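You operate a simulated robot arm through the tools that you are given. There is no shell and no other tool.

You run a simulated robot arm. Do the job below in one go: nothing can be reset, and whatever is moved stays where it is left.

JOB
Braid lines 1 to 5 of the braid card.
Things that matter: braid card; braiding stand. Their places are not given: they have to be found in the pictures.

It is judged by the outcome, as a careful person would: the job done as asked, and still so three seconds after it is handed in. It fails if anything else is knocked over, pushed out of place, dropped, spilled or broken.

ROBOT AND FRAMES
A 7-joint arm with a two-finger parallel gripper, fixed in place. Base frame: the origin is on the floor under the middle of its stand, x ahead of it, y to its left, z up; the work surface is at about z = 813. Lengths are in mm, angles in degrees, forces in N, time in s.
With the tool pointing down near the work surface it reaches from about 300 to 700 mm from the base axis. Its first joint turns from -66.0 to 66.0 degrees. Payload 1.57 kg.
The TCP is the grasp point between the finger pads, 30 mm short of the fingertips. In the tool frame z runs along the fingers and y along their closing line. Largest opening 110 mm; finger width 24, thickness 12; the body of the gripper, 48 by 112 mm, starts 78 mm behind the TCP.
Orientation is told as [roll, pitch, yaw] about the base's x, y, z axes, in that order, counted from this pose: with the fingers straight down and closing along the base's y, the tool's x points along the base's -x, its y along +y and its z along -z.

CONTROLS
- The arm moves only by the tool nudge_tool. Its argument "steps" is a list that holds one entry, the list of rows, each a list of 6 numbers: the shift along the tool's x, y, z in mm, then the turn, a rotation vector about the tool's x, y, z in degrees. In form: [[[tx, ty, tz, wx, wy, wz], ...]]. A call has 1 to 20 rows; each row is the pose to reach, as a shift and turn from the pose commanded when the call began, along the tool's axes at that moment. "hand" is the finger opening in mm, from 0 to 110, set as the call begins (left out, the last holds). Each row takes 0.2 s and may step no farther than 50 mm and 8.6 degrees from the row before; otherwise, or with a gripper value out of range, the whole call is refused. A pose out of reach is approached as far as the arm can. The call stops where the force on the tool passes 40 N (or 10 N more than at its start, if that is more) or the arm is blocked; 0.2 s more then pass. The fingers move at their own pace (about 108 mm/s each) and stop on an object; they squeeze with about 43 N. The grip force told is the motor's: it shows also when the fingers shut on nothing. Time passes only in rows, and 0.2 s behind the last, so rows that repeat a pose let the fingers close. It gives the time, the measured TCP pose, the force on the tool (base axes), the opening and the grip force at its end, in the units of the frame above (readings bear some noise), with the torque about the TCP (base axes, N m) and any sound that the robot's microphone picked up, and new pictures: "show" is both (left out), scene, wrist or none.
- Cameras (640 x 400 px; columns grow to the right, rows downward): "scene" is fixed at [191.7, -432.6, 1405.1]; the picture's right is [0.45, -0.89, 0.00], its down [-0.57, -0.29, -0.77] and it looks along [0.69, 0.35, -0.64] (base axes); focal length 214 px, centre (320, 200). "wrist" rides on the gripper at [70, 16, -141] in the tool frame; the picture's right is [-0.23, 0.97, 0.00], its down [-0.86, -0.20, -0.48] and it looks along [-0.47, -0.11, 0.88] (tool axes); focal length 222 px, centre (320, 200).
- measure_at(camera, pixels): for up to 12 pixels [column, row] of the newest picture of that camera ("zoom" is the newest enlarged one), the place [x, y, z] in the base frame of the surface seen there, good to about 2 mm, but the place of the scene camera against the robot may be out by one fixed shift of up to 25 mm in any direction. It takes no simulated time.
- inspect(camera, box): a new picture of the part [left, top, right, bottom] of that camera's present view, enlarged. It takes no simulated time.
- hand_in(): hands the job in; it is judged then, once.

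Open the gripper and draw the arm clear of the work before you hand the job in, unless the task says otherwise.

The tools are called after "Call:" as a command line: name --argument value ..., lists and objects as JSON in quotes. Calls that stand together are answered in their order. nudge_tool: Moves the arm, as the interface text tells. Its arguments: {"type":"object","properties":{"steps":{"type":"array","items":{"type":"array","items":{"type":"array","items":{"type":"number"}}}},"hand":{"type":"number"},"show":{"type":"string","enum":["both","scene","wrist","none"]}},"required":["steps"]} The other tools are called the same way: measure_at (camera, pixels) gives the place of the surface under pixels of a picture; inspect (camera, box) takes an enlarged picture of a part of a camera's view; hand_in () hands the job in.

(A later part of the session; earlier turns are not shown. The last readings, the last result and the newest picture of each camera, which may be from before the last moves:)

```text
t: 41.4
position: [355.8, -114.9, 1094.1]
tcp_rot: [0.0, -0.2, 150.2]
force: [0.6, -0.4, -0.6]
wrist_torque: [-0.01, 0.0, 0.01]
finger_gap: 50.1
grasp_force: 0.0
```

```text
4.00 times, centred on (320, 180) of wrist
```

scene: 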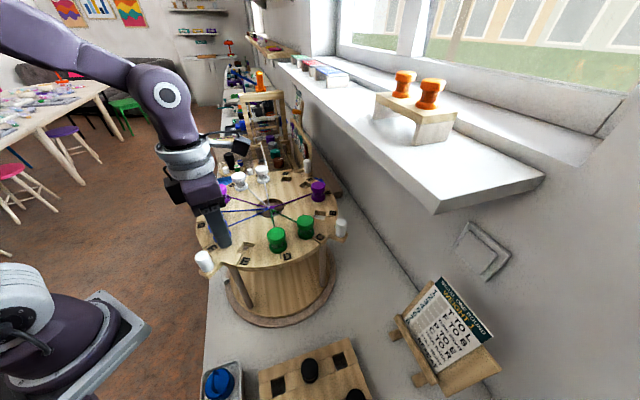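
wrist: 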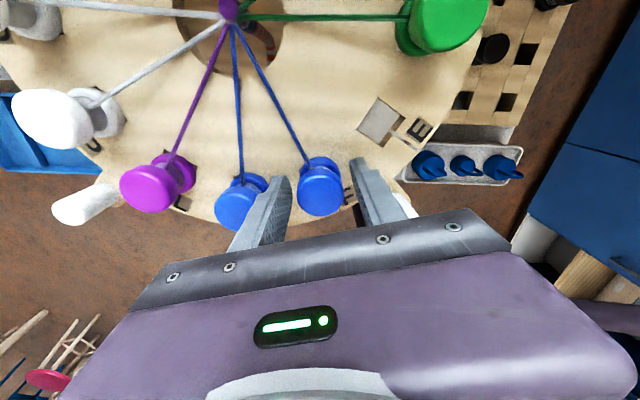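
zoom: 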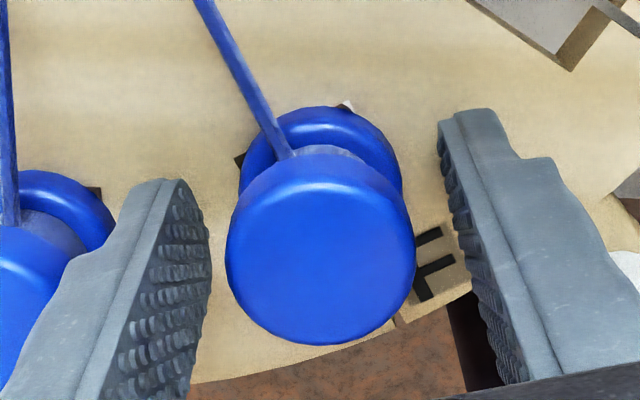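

Fingers straddle F with no contact force. Closing.

Call:
nudge_tool --hand 0 --steps '[[[0, 0, 0, 0, 0, 0], [0, 0, 0, 0, 0, 0], [0, 0, 0, 0, 0, 0], [0, 0, 0, 0, 0, 0]]]' --show "wrist"

Call:
inspect --camera "wrist" --box '[240, 130, 400, 230]'

```text
t: 42.4
position: [354.4, -113.5, 1094.2]
tcp_rot: [0.0, 0.0, 150.2]
force: [-1.3, -0.2, -1.4]
wrist_torque: [0.01, 0.01, 0.0]
finger_gap: 32.6
grasp_force: 40.4
```

wrist: 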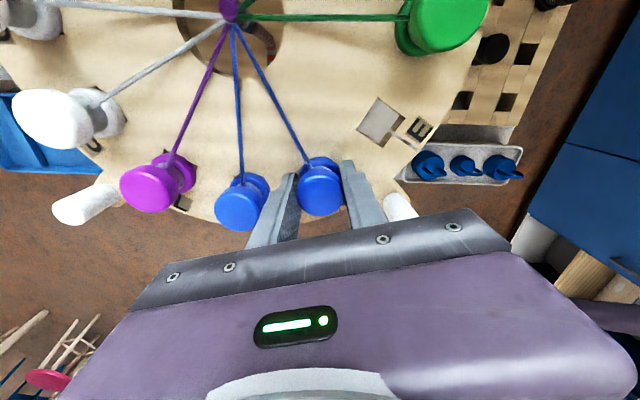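

```text
4.00 times, centred on (320, 180) of wrist
```

zoom: 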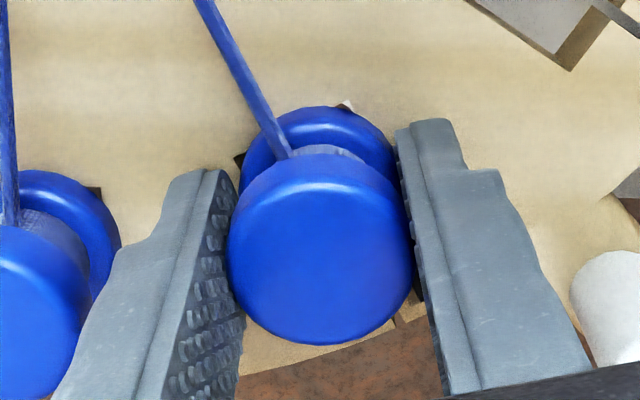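

Gripped (32.6 mm). Lifting straight up to about 1150, then onward.

Call:
nudge_tool --steps '[[[0, 0, -5, 0, 0, 0], [0, 0, -12, 0, 0, 0], [0, 0, -20, 0, 0, 0], [0, 0, -32, 0, 0, 0], [0, 0, -46, 0, 0, 0], [0, 0, -60, 0, 0, 0], [0, 0, -75, 0, 0, 0], [0, 0, -90, 0, 0, 0], [0, 0, -90, 0, 0, 0]]]'

```text
t: 44.4
position: [354.0, -114.7, 1185.1]
tcp_rot: [0.0, 0.0, 150.1]
force: [0.1, 1.0, -1.2]
wrist_torque: [0.0, -0.01, 0.0]
finger_gap: 32.9
grasp_force: 41.2
```

scene: 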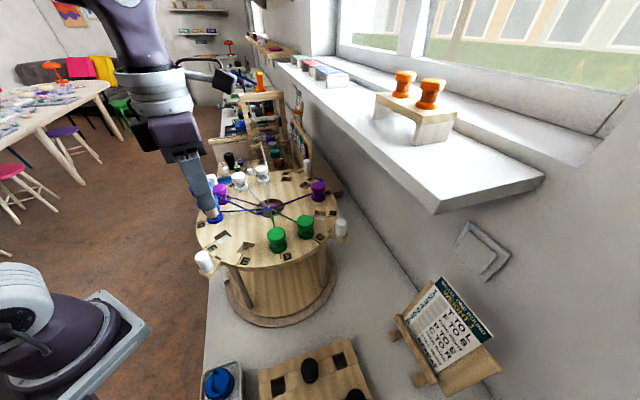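
wrist: 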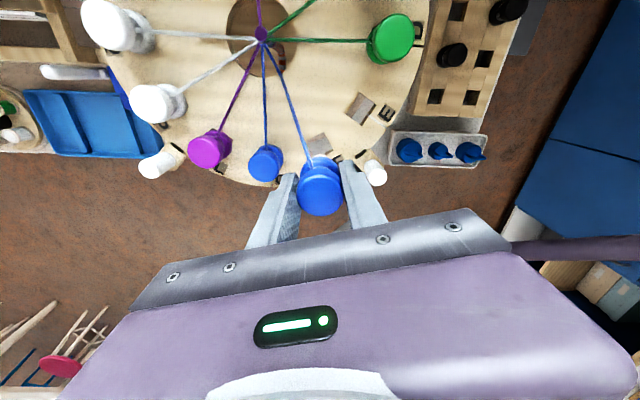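

The blue bobbin is up. I carry it toward B while turning the tool -240° in total (two calls) so the thread side keeps facing the centre and the camera ends up inside.

Call:
nudge_tool --steps '[[[6.7, 1.8, 0, 0, 0, 8], [13.4, 3.6, 0, 0, 0, 16], [20.1, 5.4, 0, 0, 0, 24], [26.8, 7.1, 0, 0, 0, 32], [33.5, 8.9, 0, 0, 0, 40], [40.2, 10.7, 0, 0, 0, 48], [46.9, 12.5, 0, 0, 0, 56], [53.6, 14.3, 0, 0, 0, 64], [60.3, 16.1, 0, 0, 0, 72], [67, 17.9, 0, 0, 0, 80], [73.7, 19.7, 0, 0, 0, 88], [80.4, 21.4, 0, 0, 0, 96], [87.1, 23.2, 0, 0, 0, 104], [93.8, 25, 0, 0, 0, 112], [100.5, 26.8, 0, 0, 0, 120], [107.2, 28.6, 0, 0, 0, 128], [113.9, 30.4, 0, 0, 0, 136], [120.6, 32.2, 0, 0, 0, 144], [127.3, 33.9, 0, 0, 0, 152], [134, 35.7, 0, 0, 0, 160]]]'

```text
t: 48.6
position: [452.8, -211.2, 1184.3]
tcp_rot: [0.0, 0.3, -9.9]
force: [0.5, 0.2, -1.2]
wrist_torque: [-0.01, 0.0, -0.02]
finger_gap: 32.7
grasp_force: 40.8
```

scene: 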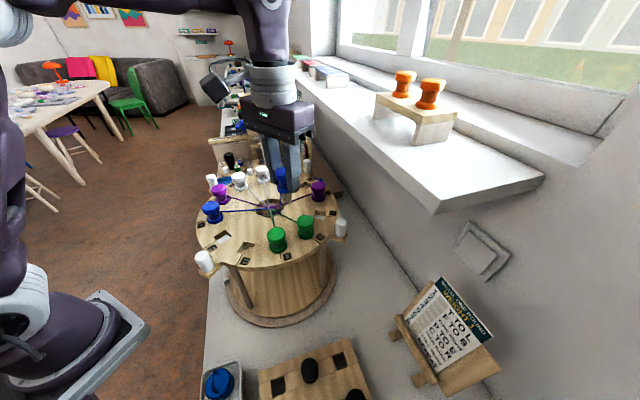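
wrist: 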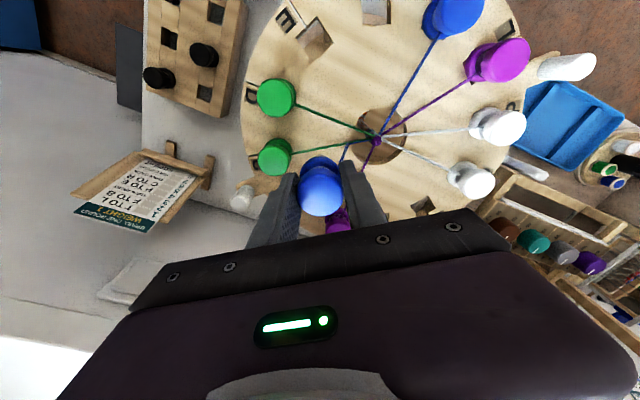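

The carry is going well. Finishing the rotation to yaw -90° and moving above B (501.7,-261.5).

Call:
nudge_tool --steps '[[[-5.7, -4, 0, 0, 0, 8], [-11.4, -8, 0, 0, 0, 16], [-17.1, -12, 0, 0, 0, 24], [-22.8, -16.1, 0, 0, 0, 32], [-28.5, -20.1, 0, 0, 0, 40], [-34.2, -24.1, 0, 0, 0, 48], [-40, -28.1, 0, 0, 0, 56], [-45.7, -32.2, 0, 0, 0, 64], [-51.4, -36.2, 0, 0, 0, 72], [-57.1, -40.2, 0, 0, 0, 80], [-57.1, -40.2, 0, 0, 0, 80], [-57.1, -40.2, 0, 0, 0, 80]]]'

Call:
inspect --camera "wrist" --box '[260, 100, 380, 220]'

Call:
inspect --camera "scene" --box '[240, 60, 440, 240]'

```text
t: 51.2
position: [501.3, -261.9, 1184.0]
tcp_rot: [-0.1, 0.1, -89.9]
force: [0.0, -0.5, -0.5]
wrist_torque: [-0.02, 0.0, -0.01]
finger_gap: 32.9
grasp_force: 41.1
```

scene: 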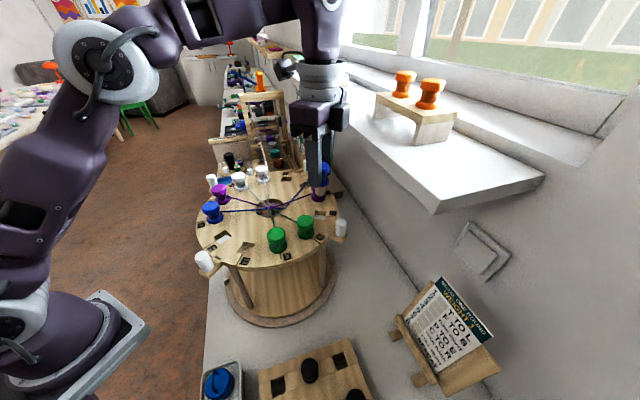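
wrist: 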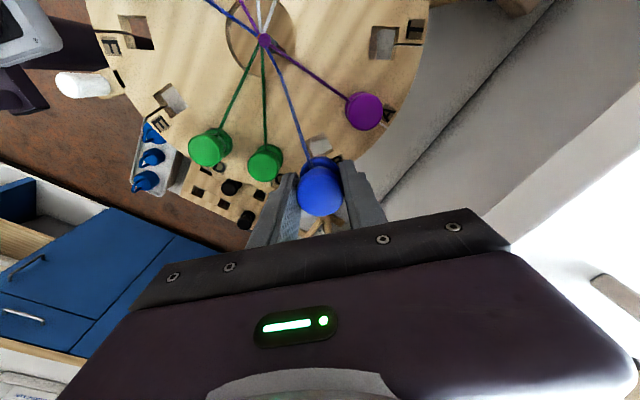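

```text
3.33 times, centred on (320, 160) of wrist
```

zoom: 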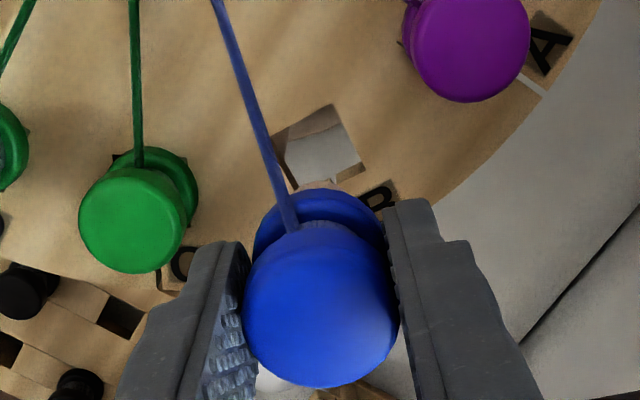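

```text
2.22 times, centred on (340, 150) of scene
```

zoom: 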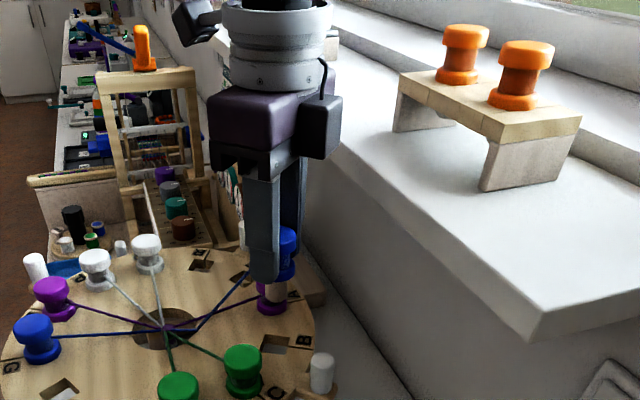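

B's hole is visible just inward of the bobbin. Before lowering near the shelf I measure its front edge and the gripper body for clearance.

Call:
measure_at --camera "zoom" --pixels '[[530, 300], [480, 250], [440, 208], [400, 168], [365, 130], [340, 102], [335, 130], [320, 100], [250, 100], [280, 120], [230, 110], [300, 140]]'

Call:
measure_at --camera "wrist" --pixels '[[600, 220], [560, 230], [580, 200], [620, 180], [520, 180], [480, 150], [540, 120], [520, 240], [635, 150], [600, 290]]'

```text
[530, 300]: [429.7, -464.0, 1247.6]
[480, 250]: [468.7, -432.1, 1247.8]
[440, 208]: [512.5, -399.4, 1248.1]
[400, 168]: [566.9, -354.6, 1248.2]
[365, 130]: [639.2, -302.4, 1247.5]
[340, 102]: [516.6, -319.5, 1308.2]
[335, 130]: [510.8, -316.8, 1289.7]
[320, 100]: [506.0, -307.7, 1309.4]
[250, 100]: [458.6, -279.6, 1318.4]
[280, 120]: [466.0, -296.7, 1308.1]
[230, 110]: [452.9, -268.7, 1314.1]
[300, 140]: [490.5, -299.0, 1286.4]
```

```text
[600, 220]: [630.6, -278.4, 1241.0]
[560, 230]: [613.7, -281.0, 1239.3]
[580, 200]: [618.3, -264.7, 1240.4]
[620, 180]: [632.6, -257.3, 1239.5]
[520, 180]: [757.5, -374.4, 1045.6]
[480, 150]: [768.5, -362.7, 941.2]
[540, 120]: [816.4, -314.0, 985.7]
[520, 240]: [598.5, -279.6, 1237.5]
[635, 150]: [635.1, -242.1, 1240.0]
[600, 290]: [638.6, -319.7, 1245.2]
```

Call:
inspect --camera "wrist" --box '[480, 100, 640, 260]'

```text
2.50 times, centred on (560, 180) of wrist
```

zoom: 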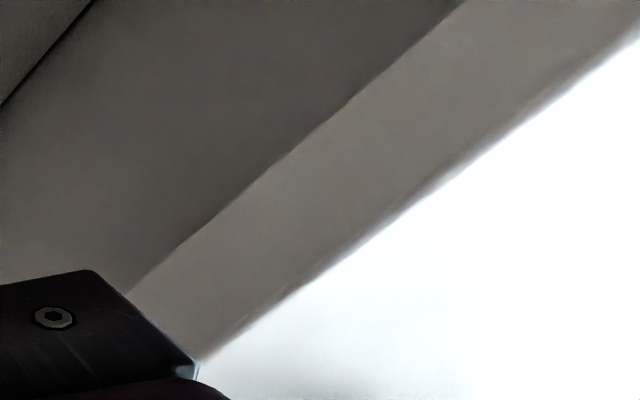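

Call:
measure_at --camera "zoom" --pixels '[[215, 345], [300, 285], [400, 210], [500, 140], [600, 65], [205, 350], [150, 285], [250, 195], [350, 105], [450, 15], [290, 270], [400, 170]]'

```text
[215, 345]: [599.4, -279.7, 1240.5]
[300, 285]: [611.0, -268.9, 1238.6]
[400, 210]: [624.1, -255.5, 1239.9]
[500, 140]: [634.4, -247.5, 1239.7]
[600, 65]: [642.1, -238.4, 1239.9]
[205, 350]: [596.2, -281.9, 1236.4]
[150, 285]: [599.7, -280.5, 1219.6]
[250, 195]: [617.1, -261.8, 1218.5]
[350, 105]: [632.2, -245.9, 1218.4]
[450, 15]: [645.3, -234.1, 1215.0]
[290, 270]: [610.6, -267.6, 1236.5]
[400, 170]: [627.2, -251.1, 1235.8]
```

The shelf edge is 82 mm from B; turning to yaw -75° gives the best body clearance (~30 mm). I rotate 15° and then measure bobbin and hole.

Call:
nudge_tool --steps '[[[0, 0, 0, 0, 0, -7.5], [0, 0, 0, 0, 0, -15], [0, 0, 15, 0, 0, -15], [0, 0, 15, 0, 0, -15]]]' --show "wrist"

Call:
inspect --camera "wrist" --box '[260, 110, 380, 220]'

```text
t: 52.2
position: [502.4, -261.7, 1169.7]
tcp_rot: [-0.1, 0.2, -74.9]
force: [1.0, 0.2, -0.1]
wrist_torque: [0.04, 0.01, -0.03]
finger_gap: 32.8
grasp_force: 41.1
```

wrist: 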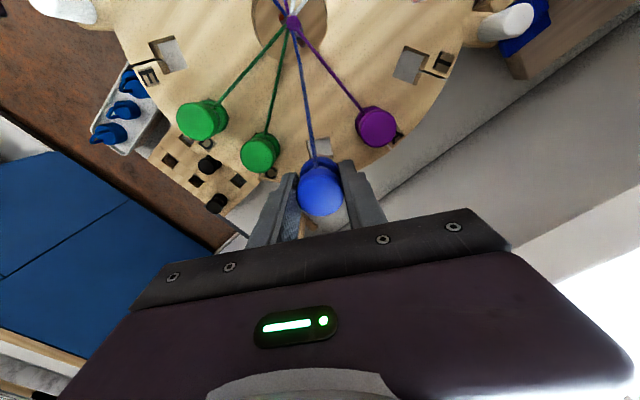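

```text
3.64 times, centred on (320, 165) of wrist
```

zoom: 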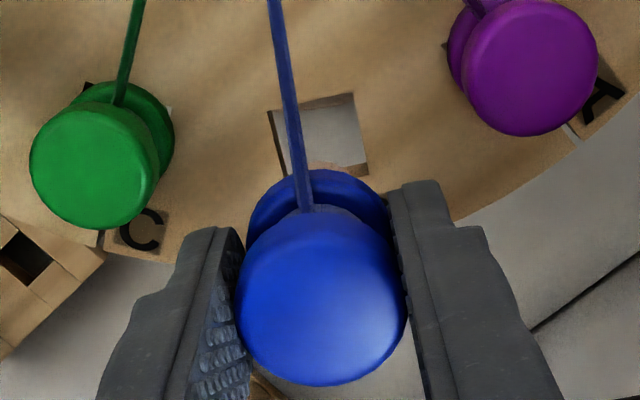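

Call:
measure_at --camera "zoom" --pixels '[[243, 300], [401, 300], [243, 300], [401, 300], [322, 225], [322, 378], [322, 225], [322, 378], [265, 245], [379, 355], [265, 355], [379, 245]]'

Call:
measure_at --camera "zoom" --pixels '[[264, 109], [373, 176], [264, 109], [373, 176], [354, 87], [265, 107], [374, 177], [353, 88], [310, 97], [366, 130], [271, 140], [264, 108]]'

```text
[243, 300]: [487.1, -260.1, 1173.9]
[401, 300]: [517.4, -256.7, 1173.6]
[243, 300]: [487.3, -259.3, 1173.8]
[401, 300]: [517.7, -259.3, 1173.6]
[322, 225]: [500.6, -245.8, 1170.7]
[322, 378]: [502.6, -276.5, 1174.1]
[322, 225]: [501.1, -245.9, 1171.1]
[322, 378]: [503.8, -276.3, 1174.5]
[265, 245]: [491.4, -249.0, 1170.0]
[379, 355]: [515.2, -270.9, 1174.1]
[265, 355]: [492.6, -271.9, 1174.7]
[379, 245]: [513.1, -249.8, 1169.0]
```

```text
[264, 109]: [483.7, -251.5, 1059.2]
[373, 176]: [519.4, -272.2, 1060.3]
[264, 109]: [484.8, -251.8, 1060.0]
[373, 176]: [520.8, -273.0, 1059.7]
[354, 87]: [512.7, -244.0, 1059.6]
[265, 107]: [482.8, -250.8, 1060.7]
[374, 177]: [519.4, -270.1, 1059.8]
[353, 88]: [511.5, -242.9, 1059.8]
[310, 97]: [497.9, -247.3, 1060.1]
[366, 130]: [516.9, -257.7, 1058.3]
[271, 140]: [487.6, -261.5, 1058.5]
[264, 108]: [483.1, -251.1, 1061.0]
```

Head ≈(502.5,-260.1), hole ≈(501.7,-261.3). I correct (-0.8,-0.9) in tool axes and lower to z≈1124 for a closer look.

Call:
nudge_tool --steps '[[[-0.8, -0.9, 12, 0, 0, 0], [-0.8, -0.9, 25, 0, 0, 0], [-0.8, -0.9, 36, 0, 0, 0], [-0.8, -0.9, 45, 0, 0, 0], [-0.8, -0.9, 45, 0, 0, 0]]]'

Call:
inspect --camera "scene" --box '[285, 150, 355, 230]'

Call:
inspect --camera "wrist" --box '[270, 130, 370, 220]'

```text
t: 53.4
position: [501.4, -262.0, 1123.7]
tcp_rot: [0.0, 0.0, -74.8]
force: [1.1, 0.9, -0.4]
wrist_torque: [0.0, -0.01, 0.0]
finger_gap: 32.7
grasp_force: 41.0
```

scene: 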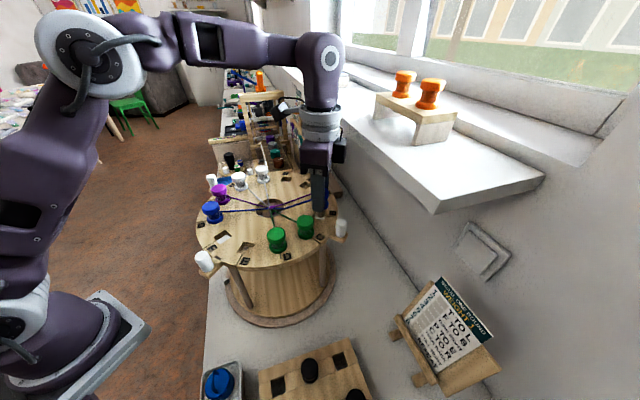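
wrist: 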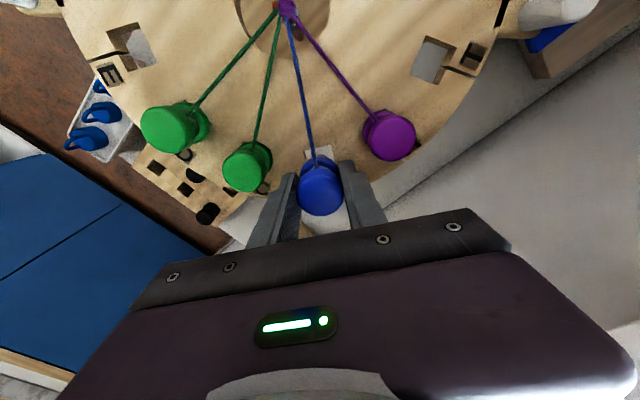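

```text
5.00 times, centred on (320, 190) of scene
```

zoom: 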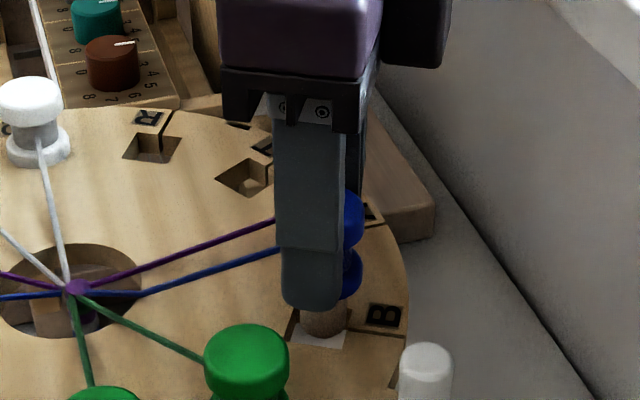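

```text
4.44 times, centred on (320, 175) of wrist
```

zoom: 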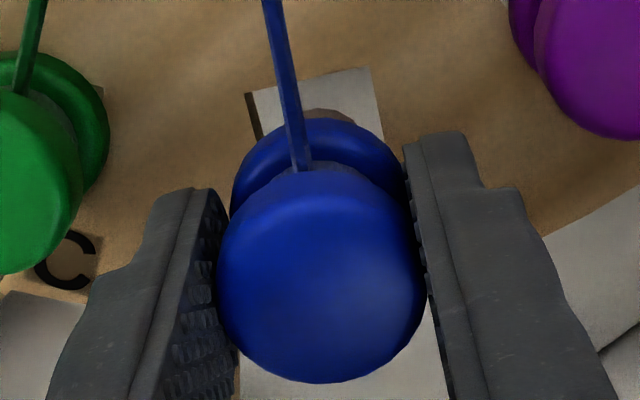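

Call:
measure_at --camera "zoom" --pixels '[[226, 285], [418, 285], [226, 285], [418, 285], [322, 195], [322, 375], [322, 195], [322, 375], [255, 220], [389, 350], [255, 350], [389, 220]]'

```text
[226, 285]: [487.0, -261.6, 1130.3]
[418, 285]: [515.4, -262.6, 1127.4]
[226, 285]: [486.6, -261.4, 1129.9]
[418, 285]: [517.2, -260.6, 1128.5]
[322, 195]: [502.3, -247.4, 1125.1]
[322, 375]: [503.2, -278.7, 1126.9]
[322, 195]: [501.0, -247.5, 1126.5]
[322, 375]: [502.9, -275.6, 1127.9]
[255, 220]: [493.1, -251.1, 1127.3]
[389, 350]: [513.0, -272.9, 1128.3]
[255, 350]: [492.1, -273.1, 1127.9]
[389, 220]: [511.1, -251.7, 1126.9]
```

Bobbin centre ≈(502.1,-262.0) is within 1 mm of the hole. I lower it in small steps with a tiny inward correction.

Call:
nudge_tool --steps '[[[0.5, -0.2, 0, 0, 0, 0], [0.5, -0.2, 4, 0, 0, 0], [0.5, -0.2, 8, 0, 0, 0], [0.5, -0.2, 12, 0, 0, 0], [0.5, -0.2, 12, 0, 0, 0]]]'

Call:
inspect --camera "scene" --box '[295, 180, 345, 230]'

Call:
inspect --camera "wrist" --box '[280, 130, 360, 180]'

```text
t: 54.6
position: [500.3, -262.6, 1111.7]
tcp_rot: [-0.1, 0.2, -74.9]
force: [0.1, -0.1, -1.0]
wrist_torque: [0.03, 0.02, 0.02]
finger_gap: 33.0
grasp_force: 40.6
```

scene: 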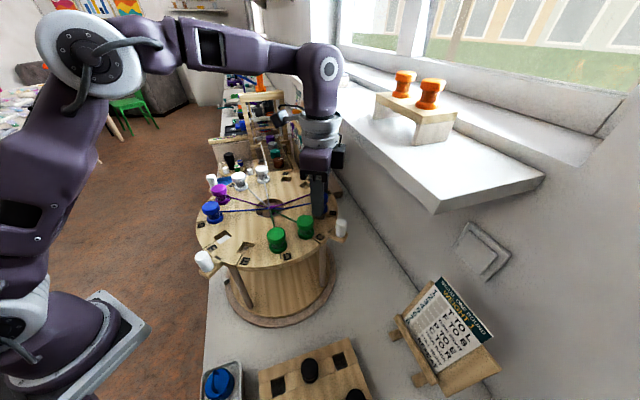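
wrist: 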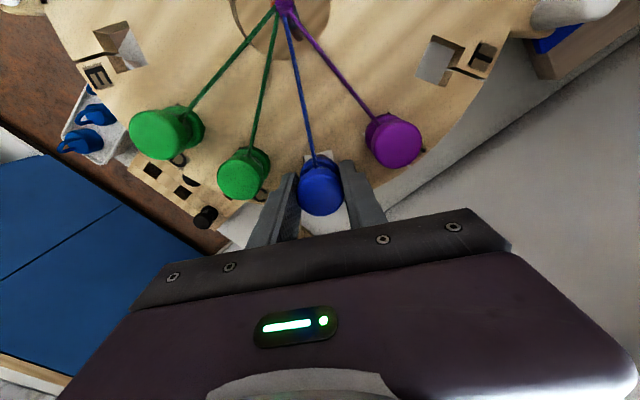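

```text
8.00 times, centred on (320, 205) of scene
```

zoom: 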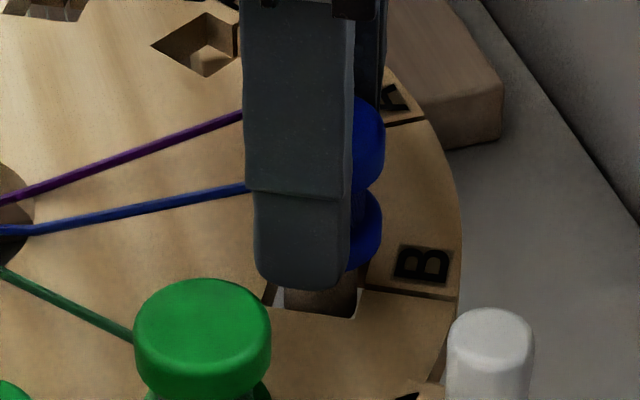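

```text
8.00 times, centred on (320, 155) of wrist
```

zoom: 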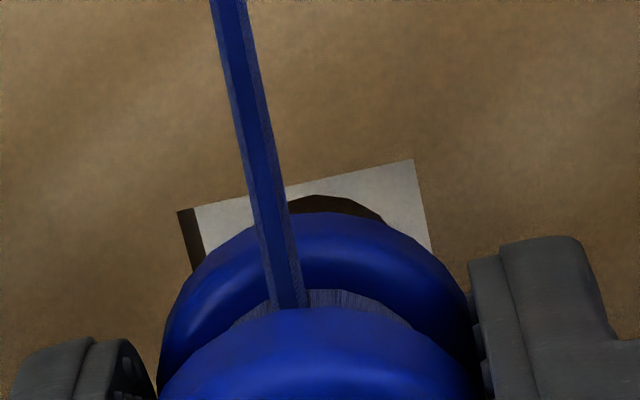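

The peg is entering freely (force ≈0). Lowering the rest of the way.

Call:
nudge_tool --steps '[[[0, 0, 4, 0, 0, 0], [0, 0, 8, 0, 0, 0], [0, 0, 12, 0, 0, 0], [0, 0, 15, 0, 0, 0], [0, 0, 15, 0, 0, 0]]]' --show "wrist"

Call:
inspect --camera "wrist" --box '[280, 130, 360, 180]'

Call:
inspect --camera "scene" --box '[295, 180, 345, 230]'

```text
t: 55.8
position: [500.7, -262.3, 1096.6]
tcp_rot: [-0.1, 0.1, -74.8]
force: [-0.1, -0.2, -0.3]
wrist_torque: [-0.02, -0.03, 0.02]
finger_gap: 32.9
grasp_force: 40.8
```

wrist: 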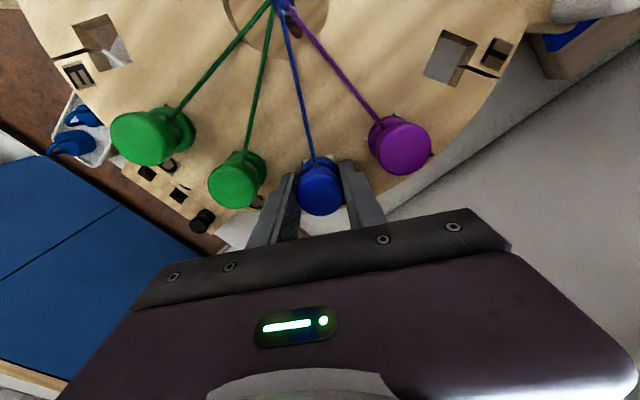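

```text
8.00 times, centred on (320, 155) of wrist
```

zoom: 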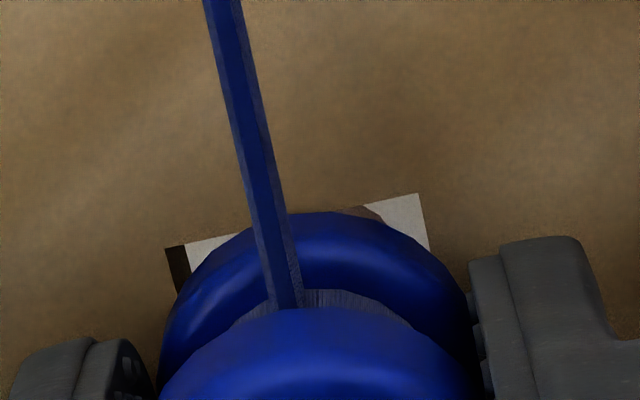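

```text
8.00 times, centred on (320, 205) of scene
```

zoom: 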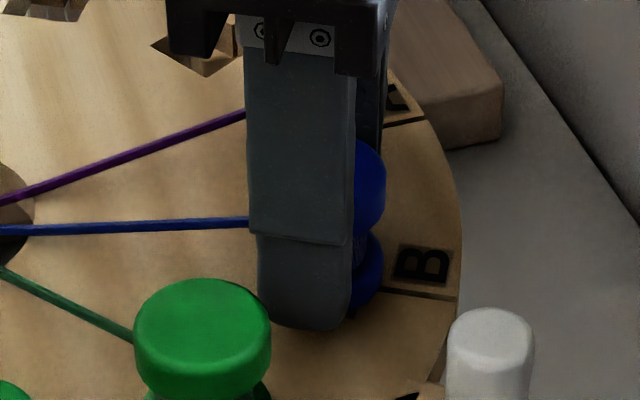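

Almost seated; lowering 2 mm more and opening to 50 mm.

Call:
nudge_tool --steps '[[[0, 0, 1.5, 0, 0, 0], [0, 0, 2.2, 0, 0, 0], [0, 0, 2.2, 0, 0, 0]]]' --show "none"

Call:
nudge_tool --hand 50 --steps '[[[0, 0, 0, 0, 0, 0], [0, 0, 0, 0, 0, 0], [0, 0, 0, 0, 0, 0]]]' --show "wrist"

Call:
inspect --camera "wrist" --box '[260, 110, 380, 220]'

```text
t: 56.6
position: [500.3, -262.2, 1095.2]
tcp_rot: [-0.3, 0.1, -74.8]
force: [0.1, -0.9, -1.0]
wrist_torque: [0.0, -0.01, 0.01]
finger_gap: 32.7
grasp_force: 40.7
```

```text
t: 57.4
position: [501.2, -262.6, 1094.4]
tcp_rot: [-0.1, 0.1, -74.9]
force: [0.3, -0.4, -0.5]
wrist_torque: [0.01, -0.01, 0.01]
finger_gap: 50.1
grasp_force: 0.1
```

wrist: 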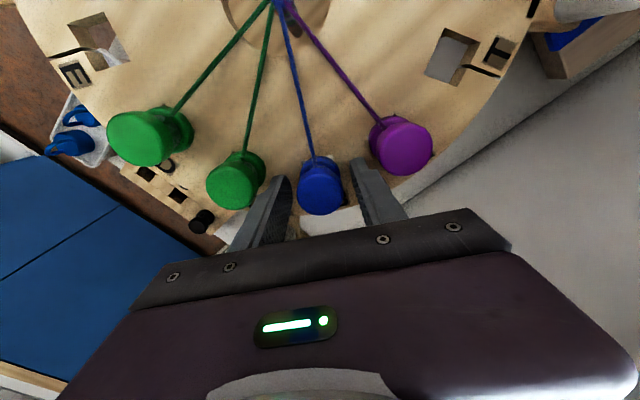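

```text
3.64 times, centred on (320, 165) of wrist
```

zoom: 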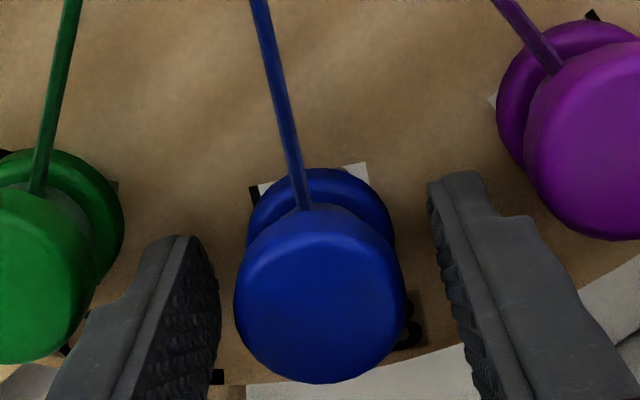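

B is seated and released. I lift straight up 90 mm before moving inward away from the shelf.

Call:
nudge_tool --steps '[[[0, 0, -10, 0, 0, 0], [0, 0, -25, 0, 0, 0], [0, 0, -50, 0, 0, 0], [0, 0, -75, 0, 0, 0], [0, 0, -100, 0, 0, 0], [0, 0, -120, 0, 0, 0], [0, 0, -120, 0, 0, 0]]]'

Call:
inspect --camera "wrist" --box '[180, 0, 460, 200]'

Call:
inspect --camera "scene" --box '[185, 155, 355, 275]'

```text
t: 59.0
position: [499.4, -262.8, 1214.7]
tcp_rot: [-0.1, 0.1, -74.8]
force: [0.5, 0.2, 1.1]
wrist_torque: [0.01, -0.01, 0.04]
finger_gap: 50.1
grasp_force: 0.2
```

scene: 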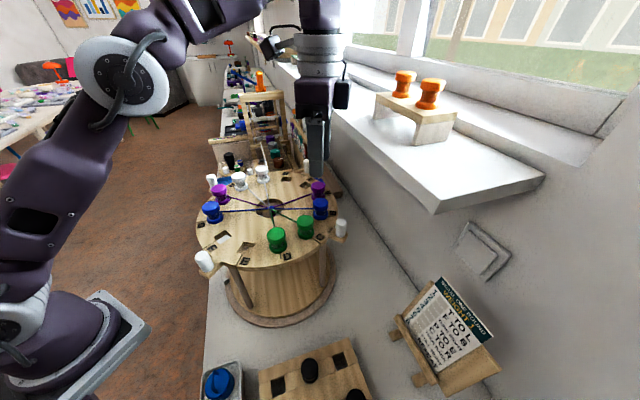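
wrist: 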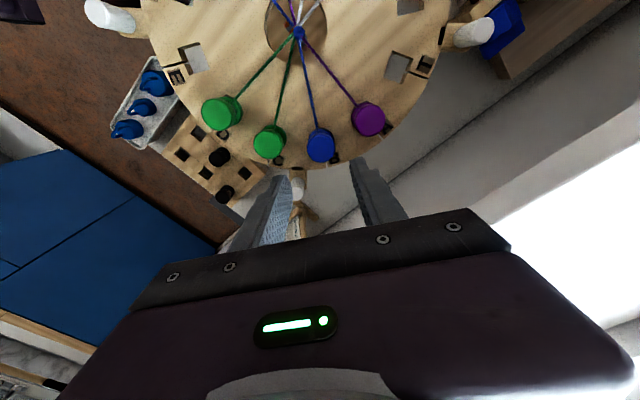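

```text
2.00 times, centred on (320, 100) of wrist
```

zoom: 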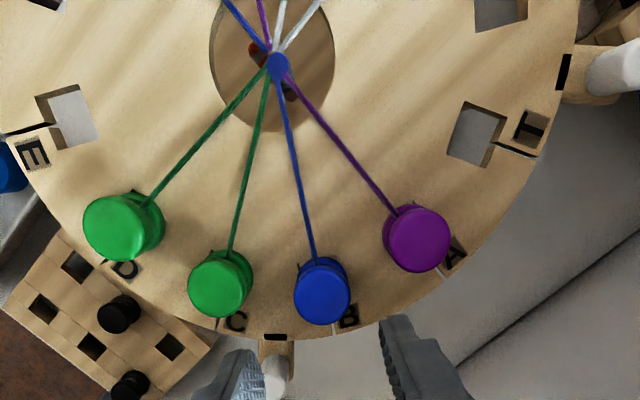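

```text
3.33 times, centred on (270, 215) of scene
```

zoom: 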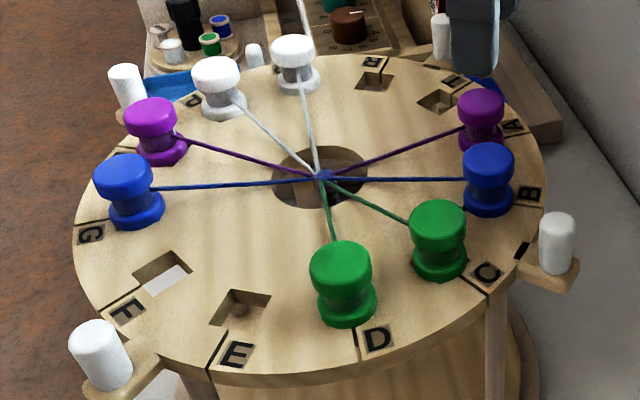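

Line 2 is done (blue in B, knot now blue). Before turning, I look at the small black marks at the handle tabs for any turning hints.

Call:
inspect --camera "scene" --box '[310, 210, 360, 250]'

Call:
inspect --camera "wrist" --box '[280, 150, 340, 200]'

Call:
inspect --camera "scene" --box '[190, 235, 250, 285]'

Call:
inspect --camera "wrist" --box '[430, 0, 530, 80]'

Call:
inspect --camera "wrist" --box '[80, 0, 200, 80]'

```text
10.00 times, centred on (335, 230) of scene
```

zoom: 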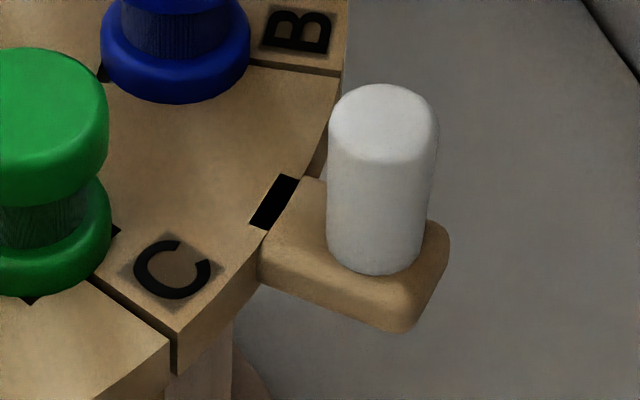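

```text
8.00 times, centred on (310, 175) of wrist
```

zoom: 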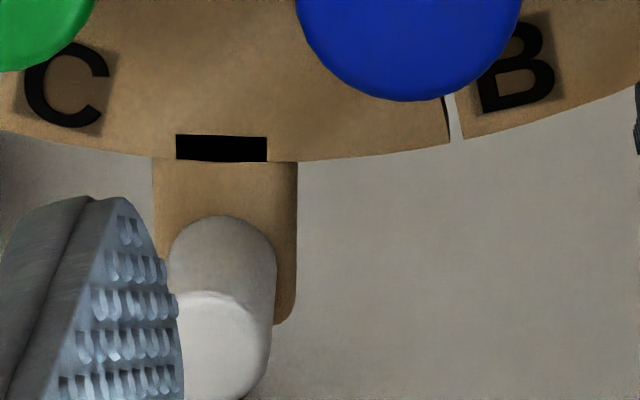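

```text
8.00 times, centred on (220, 260) of scene
```

zoom: 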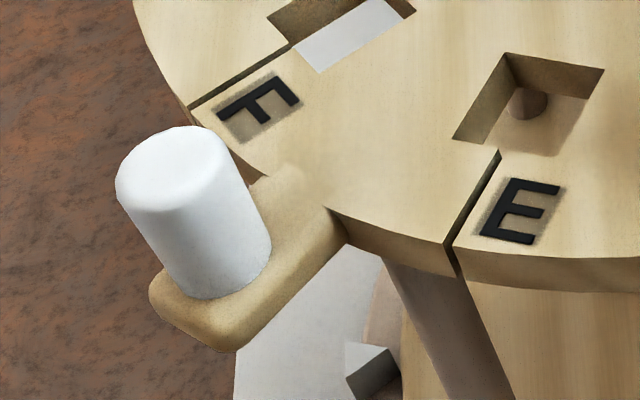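

```text
5.00 times, centred on (480, 40) of wrist
```

zoom: 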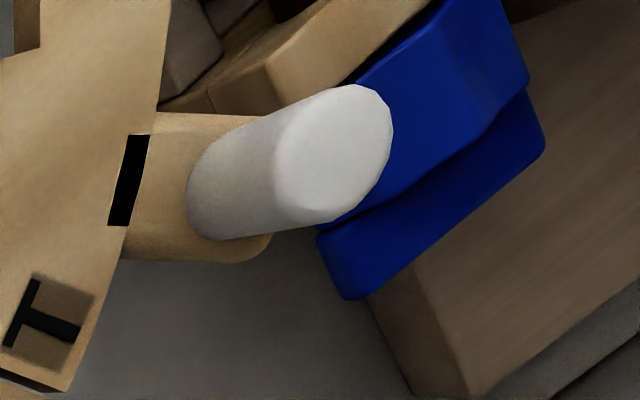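

```text
5.00 times, centred on (140, 40) of wrist
```

zoom: 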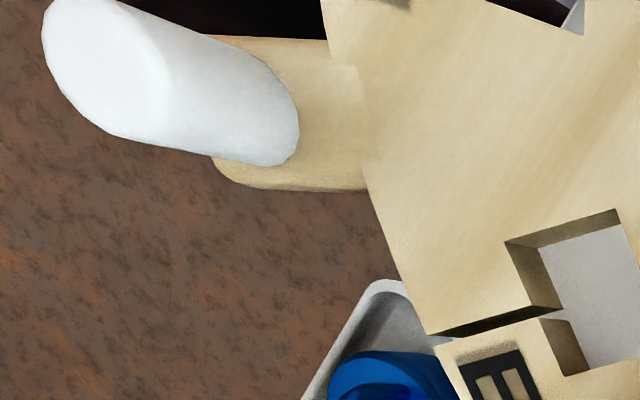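

There are black bars at some handle tabs but no direction hint; "turn right" means clockwise seen from above. I'll fly to the near handle at about (298,-145) with yaw 0 to grip it.

Call:
nudge_tool --hand 60 --steps '[[[16.5, -16.4, 0, 0, 0, -7.5], [33, -32.8, 0, 0, 0, -15], [49.5, -49.2, 0, 0, 0, -22.5], [66, -65.6, 0, 0, 0, -30], [82.5, -82, 0, 0, 0, -37.5], [99, -98.3, 0, 0, 0, -45], [115.5, -114.7, 0, 0, 0, -52.5], [132, -131.1, 10, 0, 0, -60], [148.5, -147.5, 20, 0, 0, -67.5], [165, -163.9, 30, 0, 0, -75], [165, -163.9, 30, 0, 0, -75], [165, -163.9, 30, 0, 0, -75]]]'

Call:
inspect --camera "wrist" --box '[240, 80, 400, 220]'

```text
t: 61.6
position: [299.8, -145.4, 1183.3]
tcp_rot: [0.1, 0.1, 0.2]
force: [0.4, -0.2, 0.8]
wrist_torque: [0.0, 0.03, -0.01]
finger_gap: 59.9
grasp_force: 0.1
```

scene: 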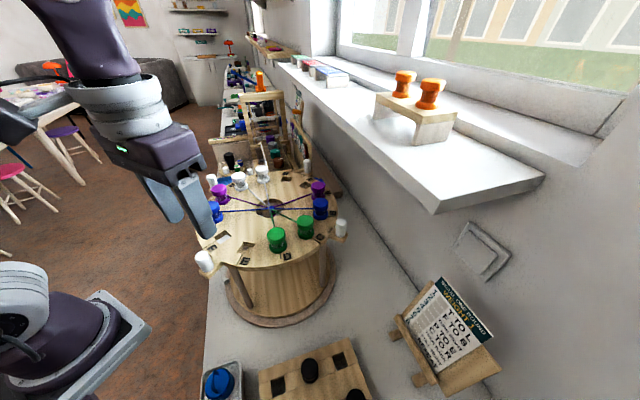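
wrist: 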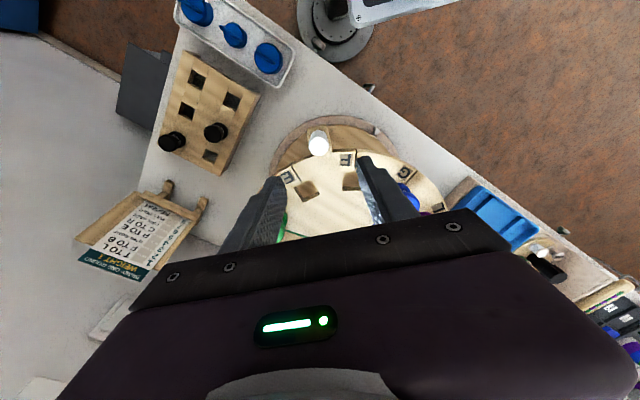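

```text
2.86 times, centred on (320, 150) of wrist
```

zoom: 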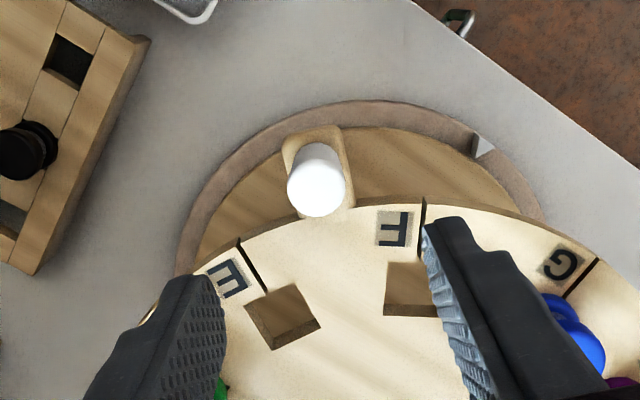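

The handle is between the fingertips. I measure its top, sides and the tab surface.

Call:
measure_at --camera "zoom" --pixels '[[292, 188], [340, 188], [316, 166], [316, 212], [316, 188], [292, 188], [340, 188], [316, 188], [298, 138], [335, 135], [345, 200], [290, 150]]'

Call:
measure_at --camera "wrist" --pixels '[[374, 150], [376, 151], [372, 148], [330, 132], [307, 192], [352, 180]]'

```text
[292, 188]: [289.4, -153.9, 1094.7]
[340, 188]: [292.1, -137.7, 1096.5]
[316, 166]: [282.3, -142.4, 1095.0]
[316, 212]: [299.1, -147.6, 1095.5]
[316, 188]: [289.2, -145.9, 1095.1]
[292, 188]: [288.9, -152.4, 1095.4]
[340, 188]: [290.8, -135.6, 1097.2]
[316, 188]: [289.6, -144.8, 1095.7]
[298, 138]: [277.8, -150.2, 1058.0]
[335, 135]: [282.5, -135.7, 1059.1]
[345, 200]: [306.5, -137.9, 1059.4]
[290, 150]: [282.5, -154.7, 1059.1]
```

```text
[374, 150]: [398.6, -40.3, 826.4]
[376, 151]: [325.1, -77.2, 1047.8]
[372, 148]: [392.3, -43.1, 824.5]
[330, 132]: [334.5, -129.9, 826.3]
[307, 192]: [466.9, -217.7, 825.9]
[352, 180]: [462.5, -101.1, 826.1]
```

Handle centre ≈(290.2,-145.2), top 1095.5, tab top 1059. I centre over it and descend to z≈1092.

Call:
nudge_tool --steps '[[[5, 0, 20, 0, 0, 0], [9.5, 0, 40, 0, 0, 0], [9.5, 0, 60, 0, 0, 0], [9.5, 0, 78, 0, 0, 0], [9.5, 0, 91, 0, 0, 0], [9.5, 0, 91, 0, 0, 0]]]'

Call:
inspect --camera "wrist" --box '[240, 110, 400, 230]'

```text
t: 63.0
position: [291.0, -146.5, 1093.2]
tcp_rot: [0.1, 0.1, 0.3]
force: [-0.8, -0.7, -0.1]
wrist_torque: [-0.02, -0.04, 0.0]
finger_gap: 59.9
grasp_force: 0.1
```

scene: 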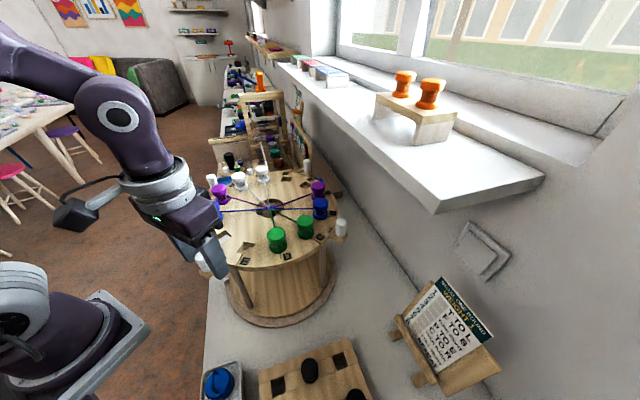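
wrist: 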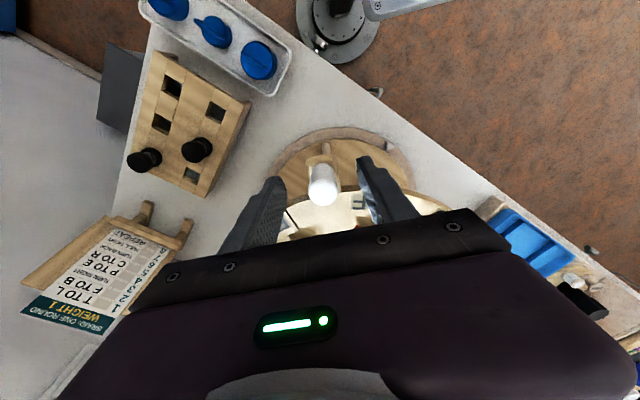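

```text
3.33 times, centred on (320, 170) of wrist
```

zoom: 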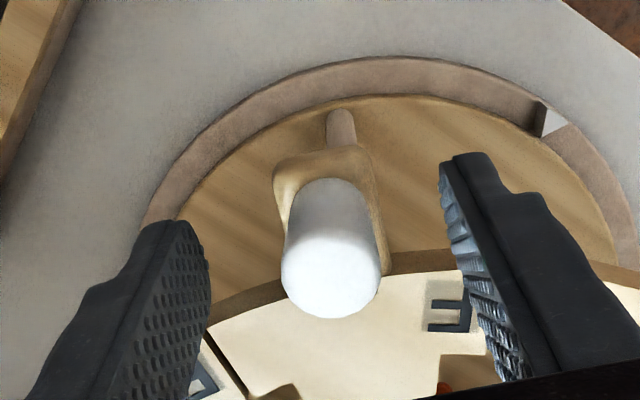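

Centred well. Closing on the handle.

Call:
nudge_tool --hand 0 --steps '[[[0, 0, 0, 0, 0, 0], [0, 0, 0, 0, 0, 0], [0, 0, 0, 0, 0, 0], [0, 0, 0, 0, 0, 0]]]' --show "wrist"

```text
t: 64.0
position: [289.7, -147.1, 1093.5]
tcp_rot: [0.1, 0.2, 0.2]
force: [-1.3, 1.0, -5.5]
wrist_torque: [0.0, -0.06, 0.01]
finger_gap: 21.4
grasp_force: 34.8
```

wrist: 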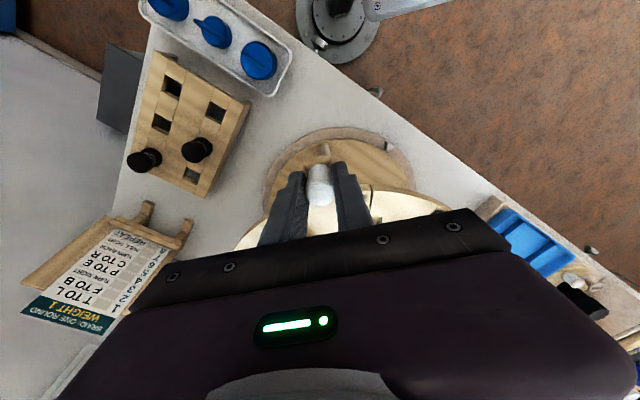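

Gripped the handle (21.4 mm). I make a first small clockwise arc of 8° about the disc centre, with the tool yawing along, and check the force.

Call:
nudge_tool --steps '[[[-0.03, 3.15, 0, 0, 0, 1], [-0.11, 6.29, 0, 0, 0, 2], [-0.25, 9.44, 0, 0, 0, 3], [-0.44, 12.58, 0, 0, 0, 4], [-0.69, 15.7, 0, 0, 0, 5], [-0.99, 18.85, 0, 0, 0, 6], [-1.34, 22, 0, 0, 0, 7], [-1.75, 25.1, 0, 0, 0, 8]]]'

Call:
inspect --camera "scene" --box '[185, 155, 355, 275]'

```text
t: 65.8
position: [291.2, -120.5, 1093.9]
tcp_rot: [0.1, 0.3, -7.7]
force: [4.1, -2.8, -34.9]
wrist_torque: [-0.02, -0.41, -0.09]
finger_gap: 21.5
grasp_force: 34.4
```

scene: 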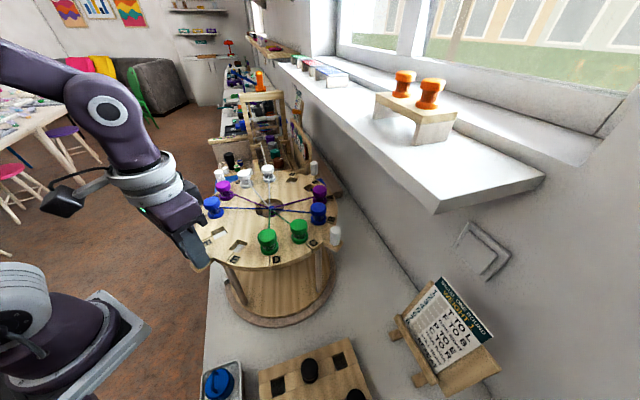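
wrist: 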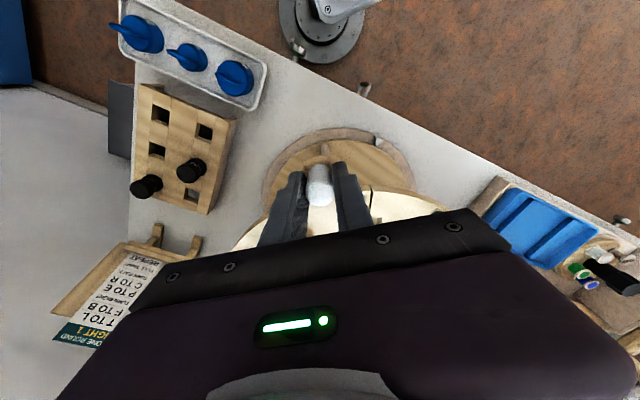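

```text
3.33 times, centred on (270, 215) of scene
```

zoom: 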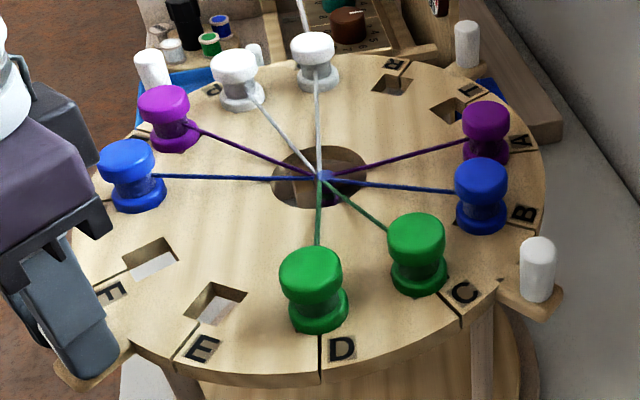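

The disc turns right smoothly, but a vertical force of -35 N built up from the stiff grip. I open the fingers slightly to 27 mm so they act as a loose fork around the handle, and check the force.

Call:
nudge_tool --hand 27 --steps '[[[-1.75, 25.1, 0, 0, 0, 8]]]' --show "wrist"

```text
t: 66.2
position: [298.5, -95.8, 1093.2]
tcp_rot: [0.1, 0.2, -15.7]
force: [0.0, -0.5, 0.7]
wrist_torque: [-0.01, 0.03, 0.01]
finger_gap: 27.0
grasp_force: 0.1
```

wrist: 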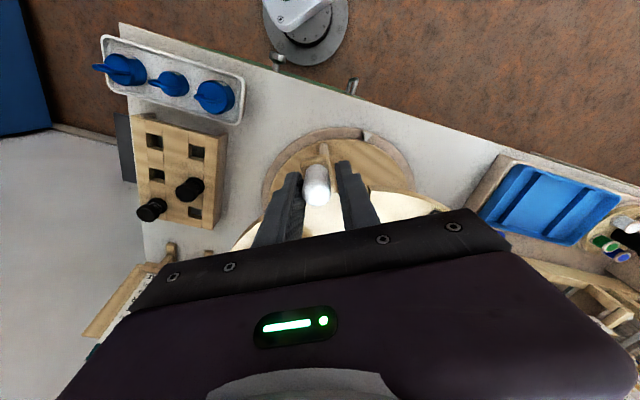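

The loose fork works with no force build-up (that call advanced another 8°, total ≈16°). I continue the clockwise arc by 36° in 3° steps.

Call:
nudge_tool --steps '[[[-0.25, 9.4, 0, 0, 0, 3], [-0.98, 18.78, 0, 0, 0, 6], [-2.21, 28.11, 0, 0, 0, 9], [-3.93, 37.36, 0, 0, 0, 12], [-6.12, 46.51, 0, 0, 0, 15], [-8.8, 55.53, 0, 0, 0, 18], [-11.94, 64.4, 0, 0, 0, 21], [-15.54, 73.09, 0, 0, 0, 24], [-19.59, 81.58, 0, 0, 0, 27], [-24.08, 89.85, 0, 0, 0, 30], [-28.99, 97.87, 0, 0, 0, 33], [-34.32, 105.63, 0, 0, 0, 36]]]'

Call:
inspect --camera "scene" --box '[185, 155, 355, 275]'

```text
t: 68.8
position: [359.7, -4.6, 1095.1]
tcp_rot: [-0.1, 0.2, -51.9]
force: [0.1, 0.5, -0.5]
wrist_torque: [0.02, 0.01, -0.01]
finger_gap: 27.1
grasp_force: 0.0
```

scene: 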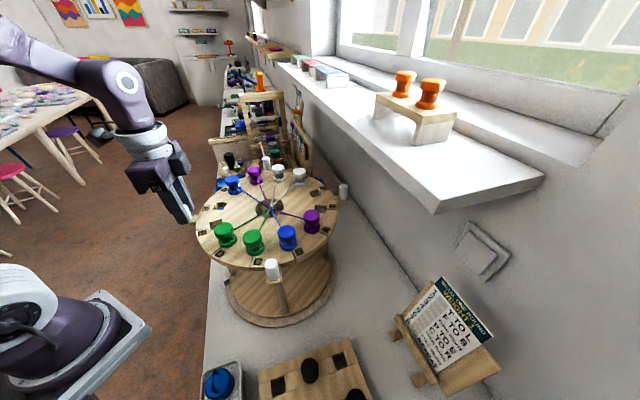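
wrist: 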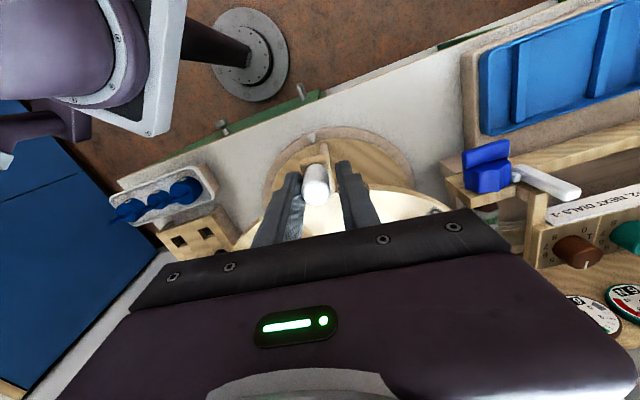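

```text
3.33 times, centred on (270, 215) of scene
```

zoom: 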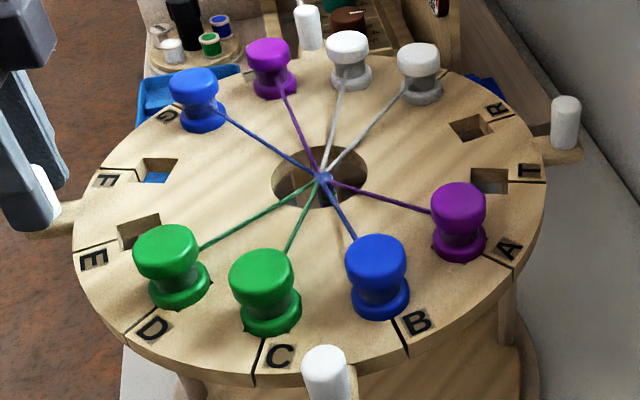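

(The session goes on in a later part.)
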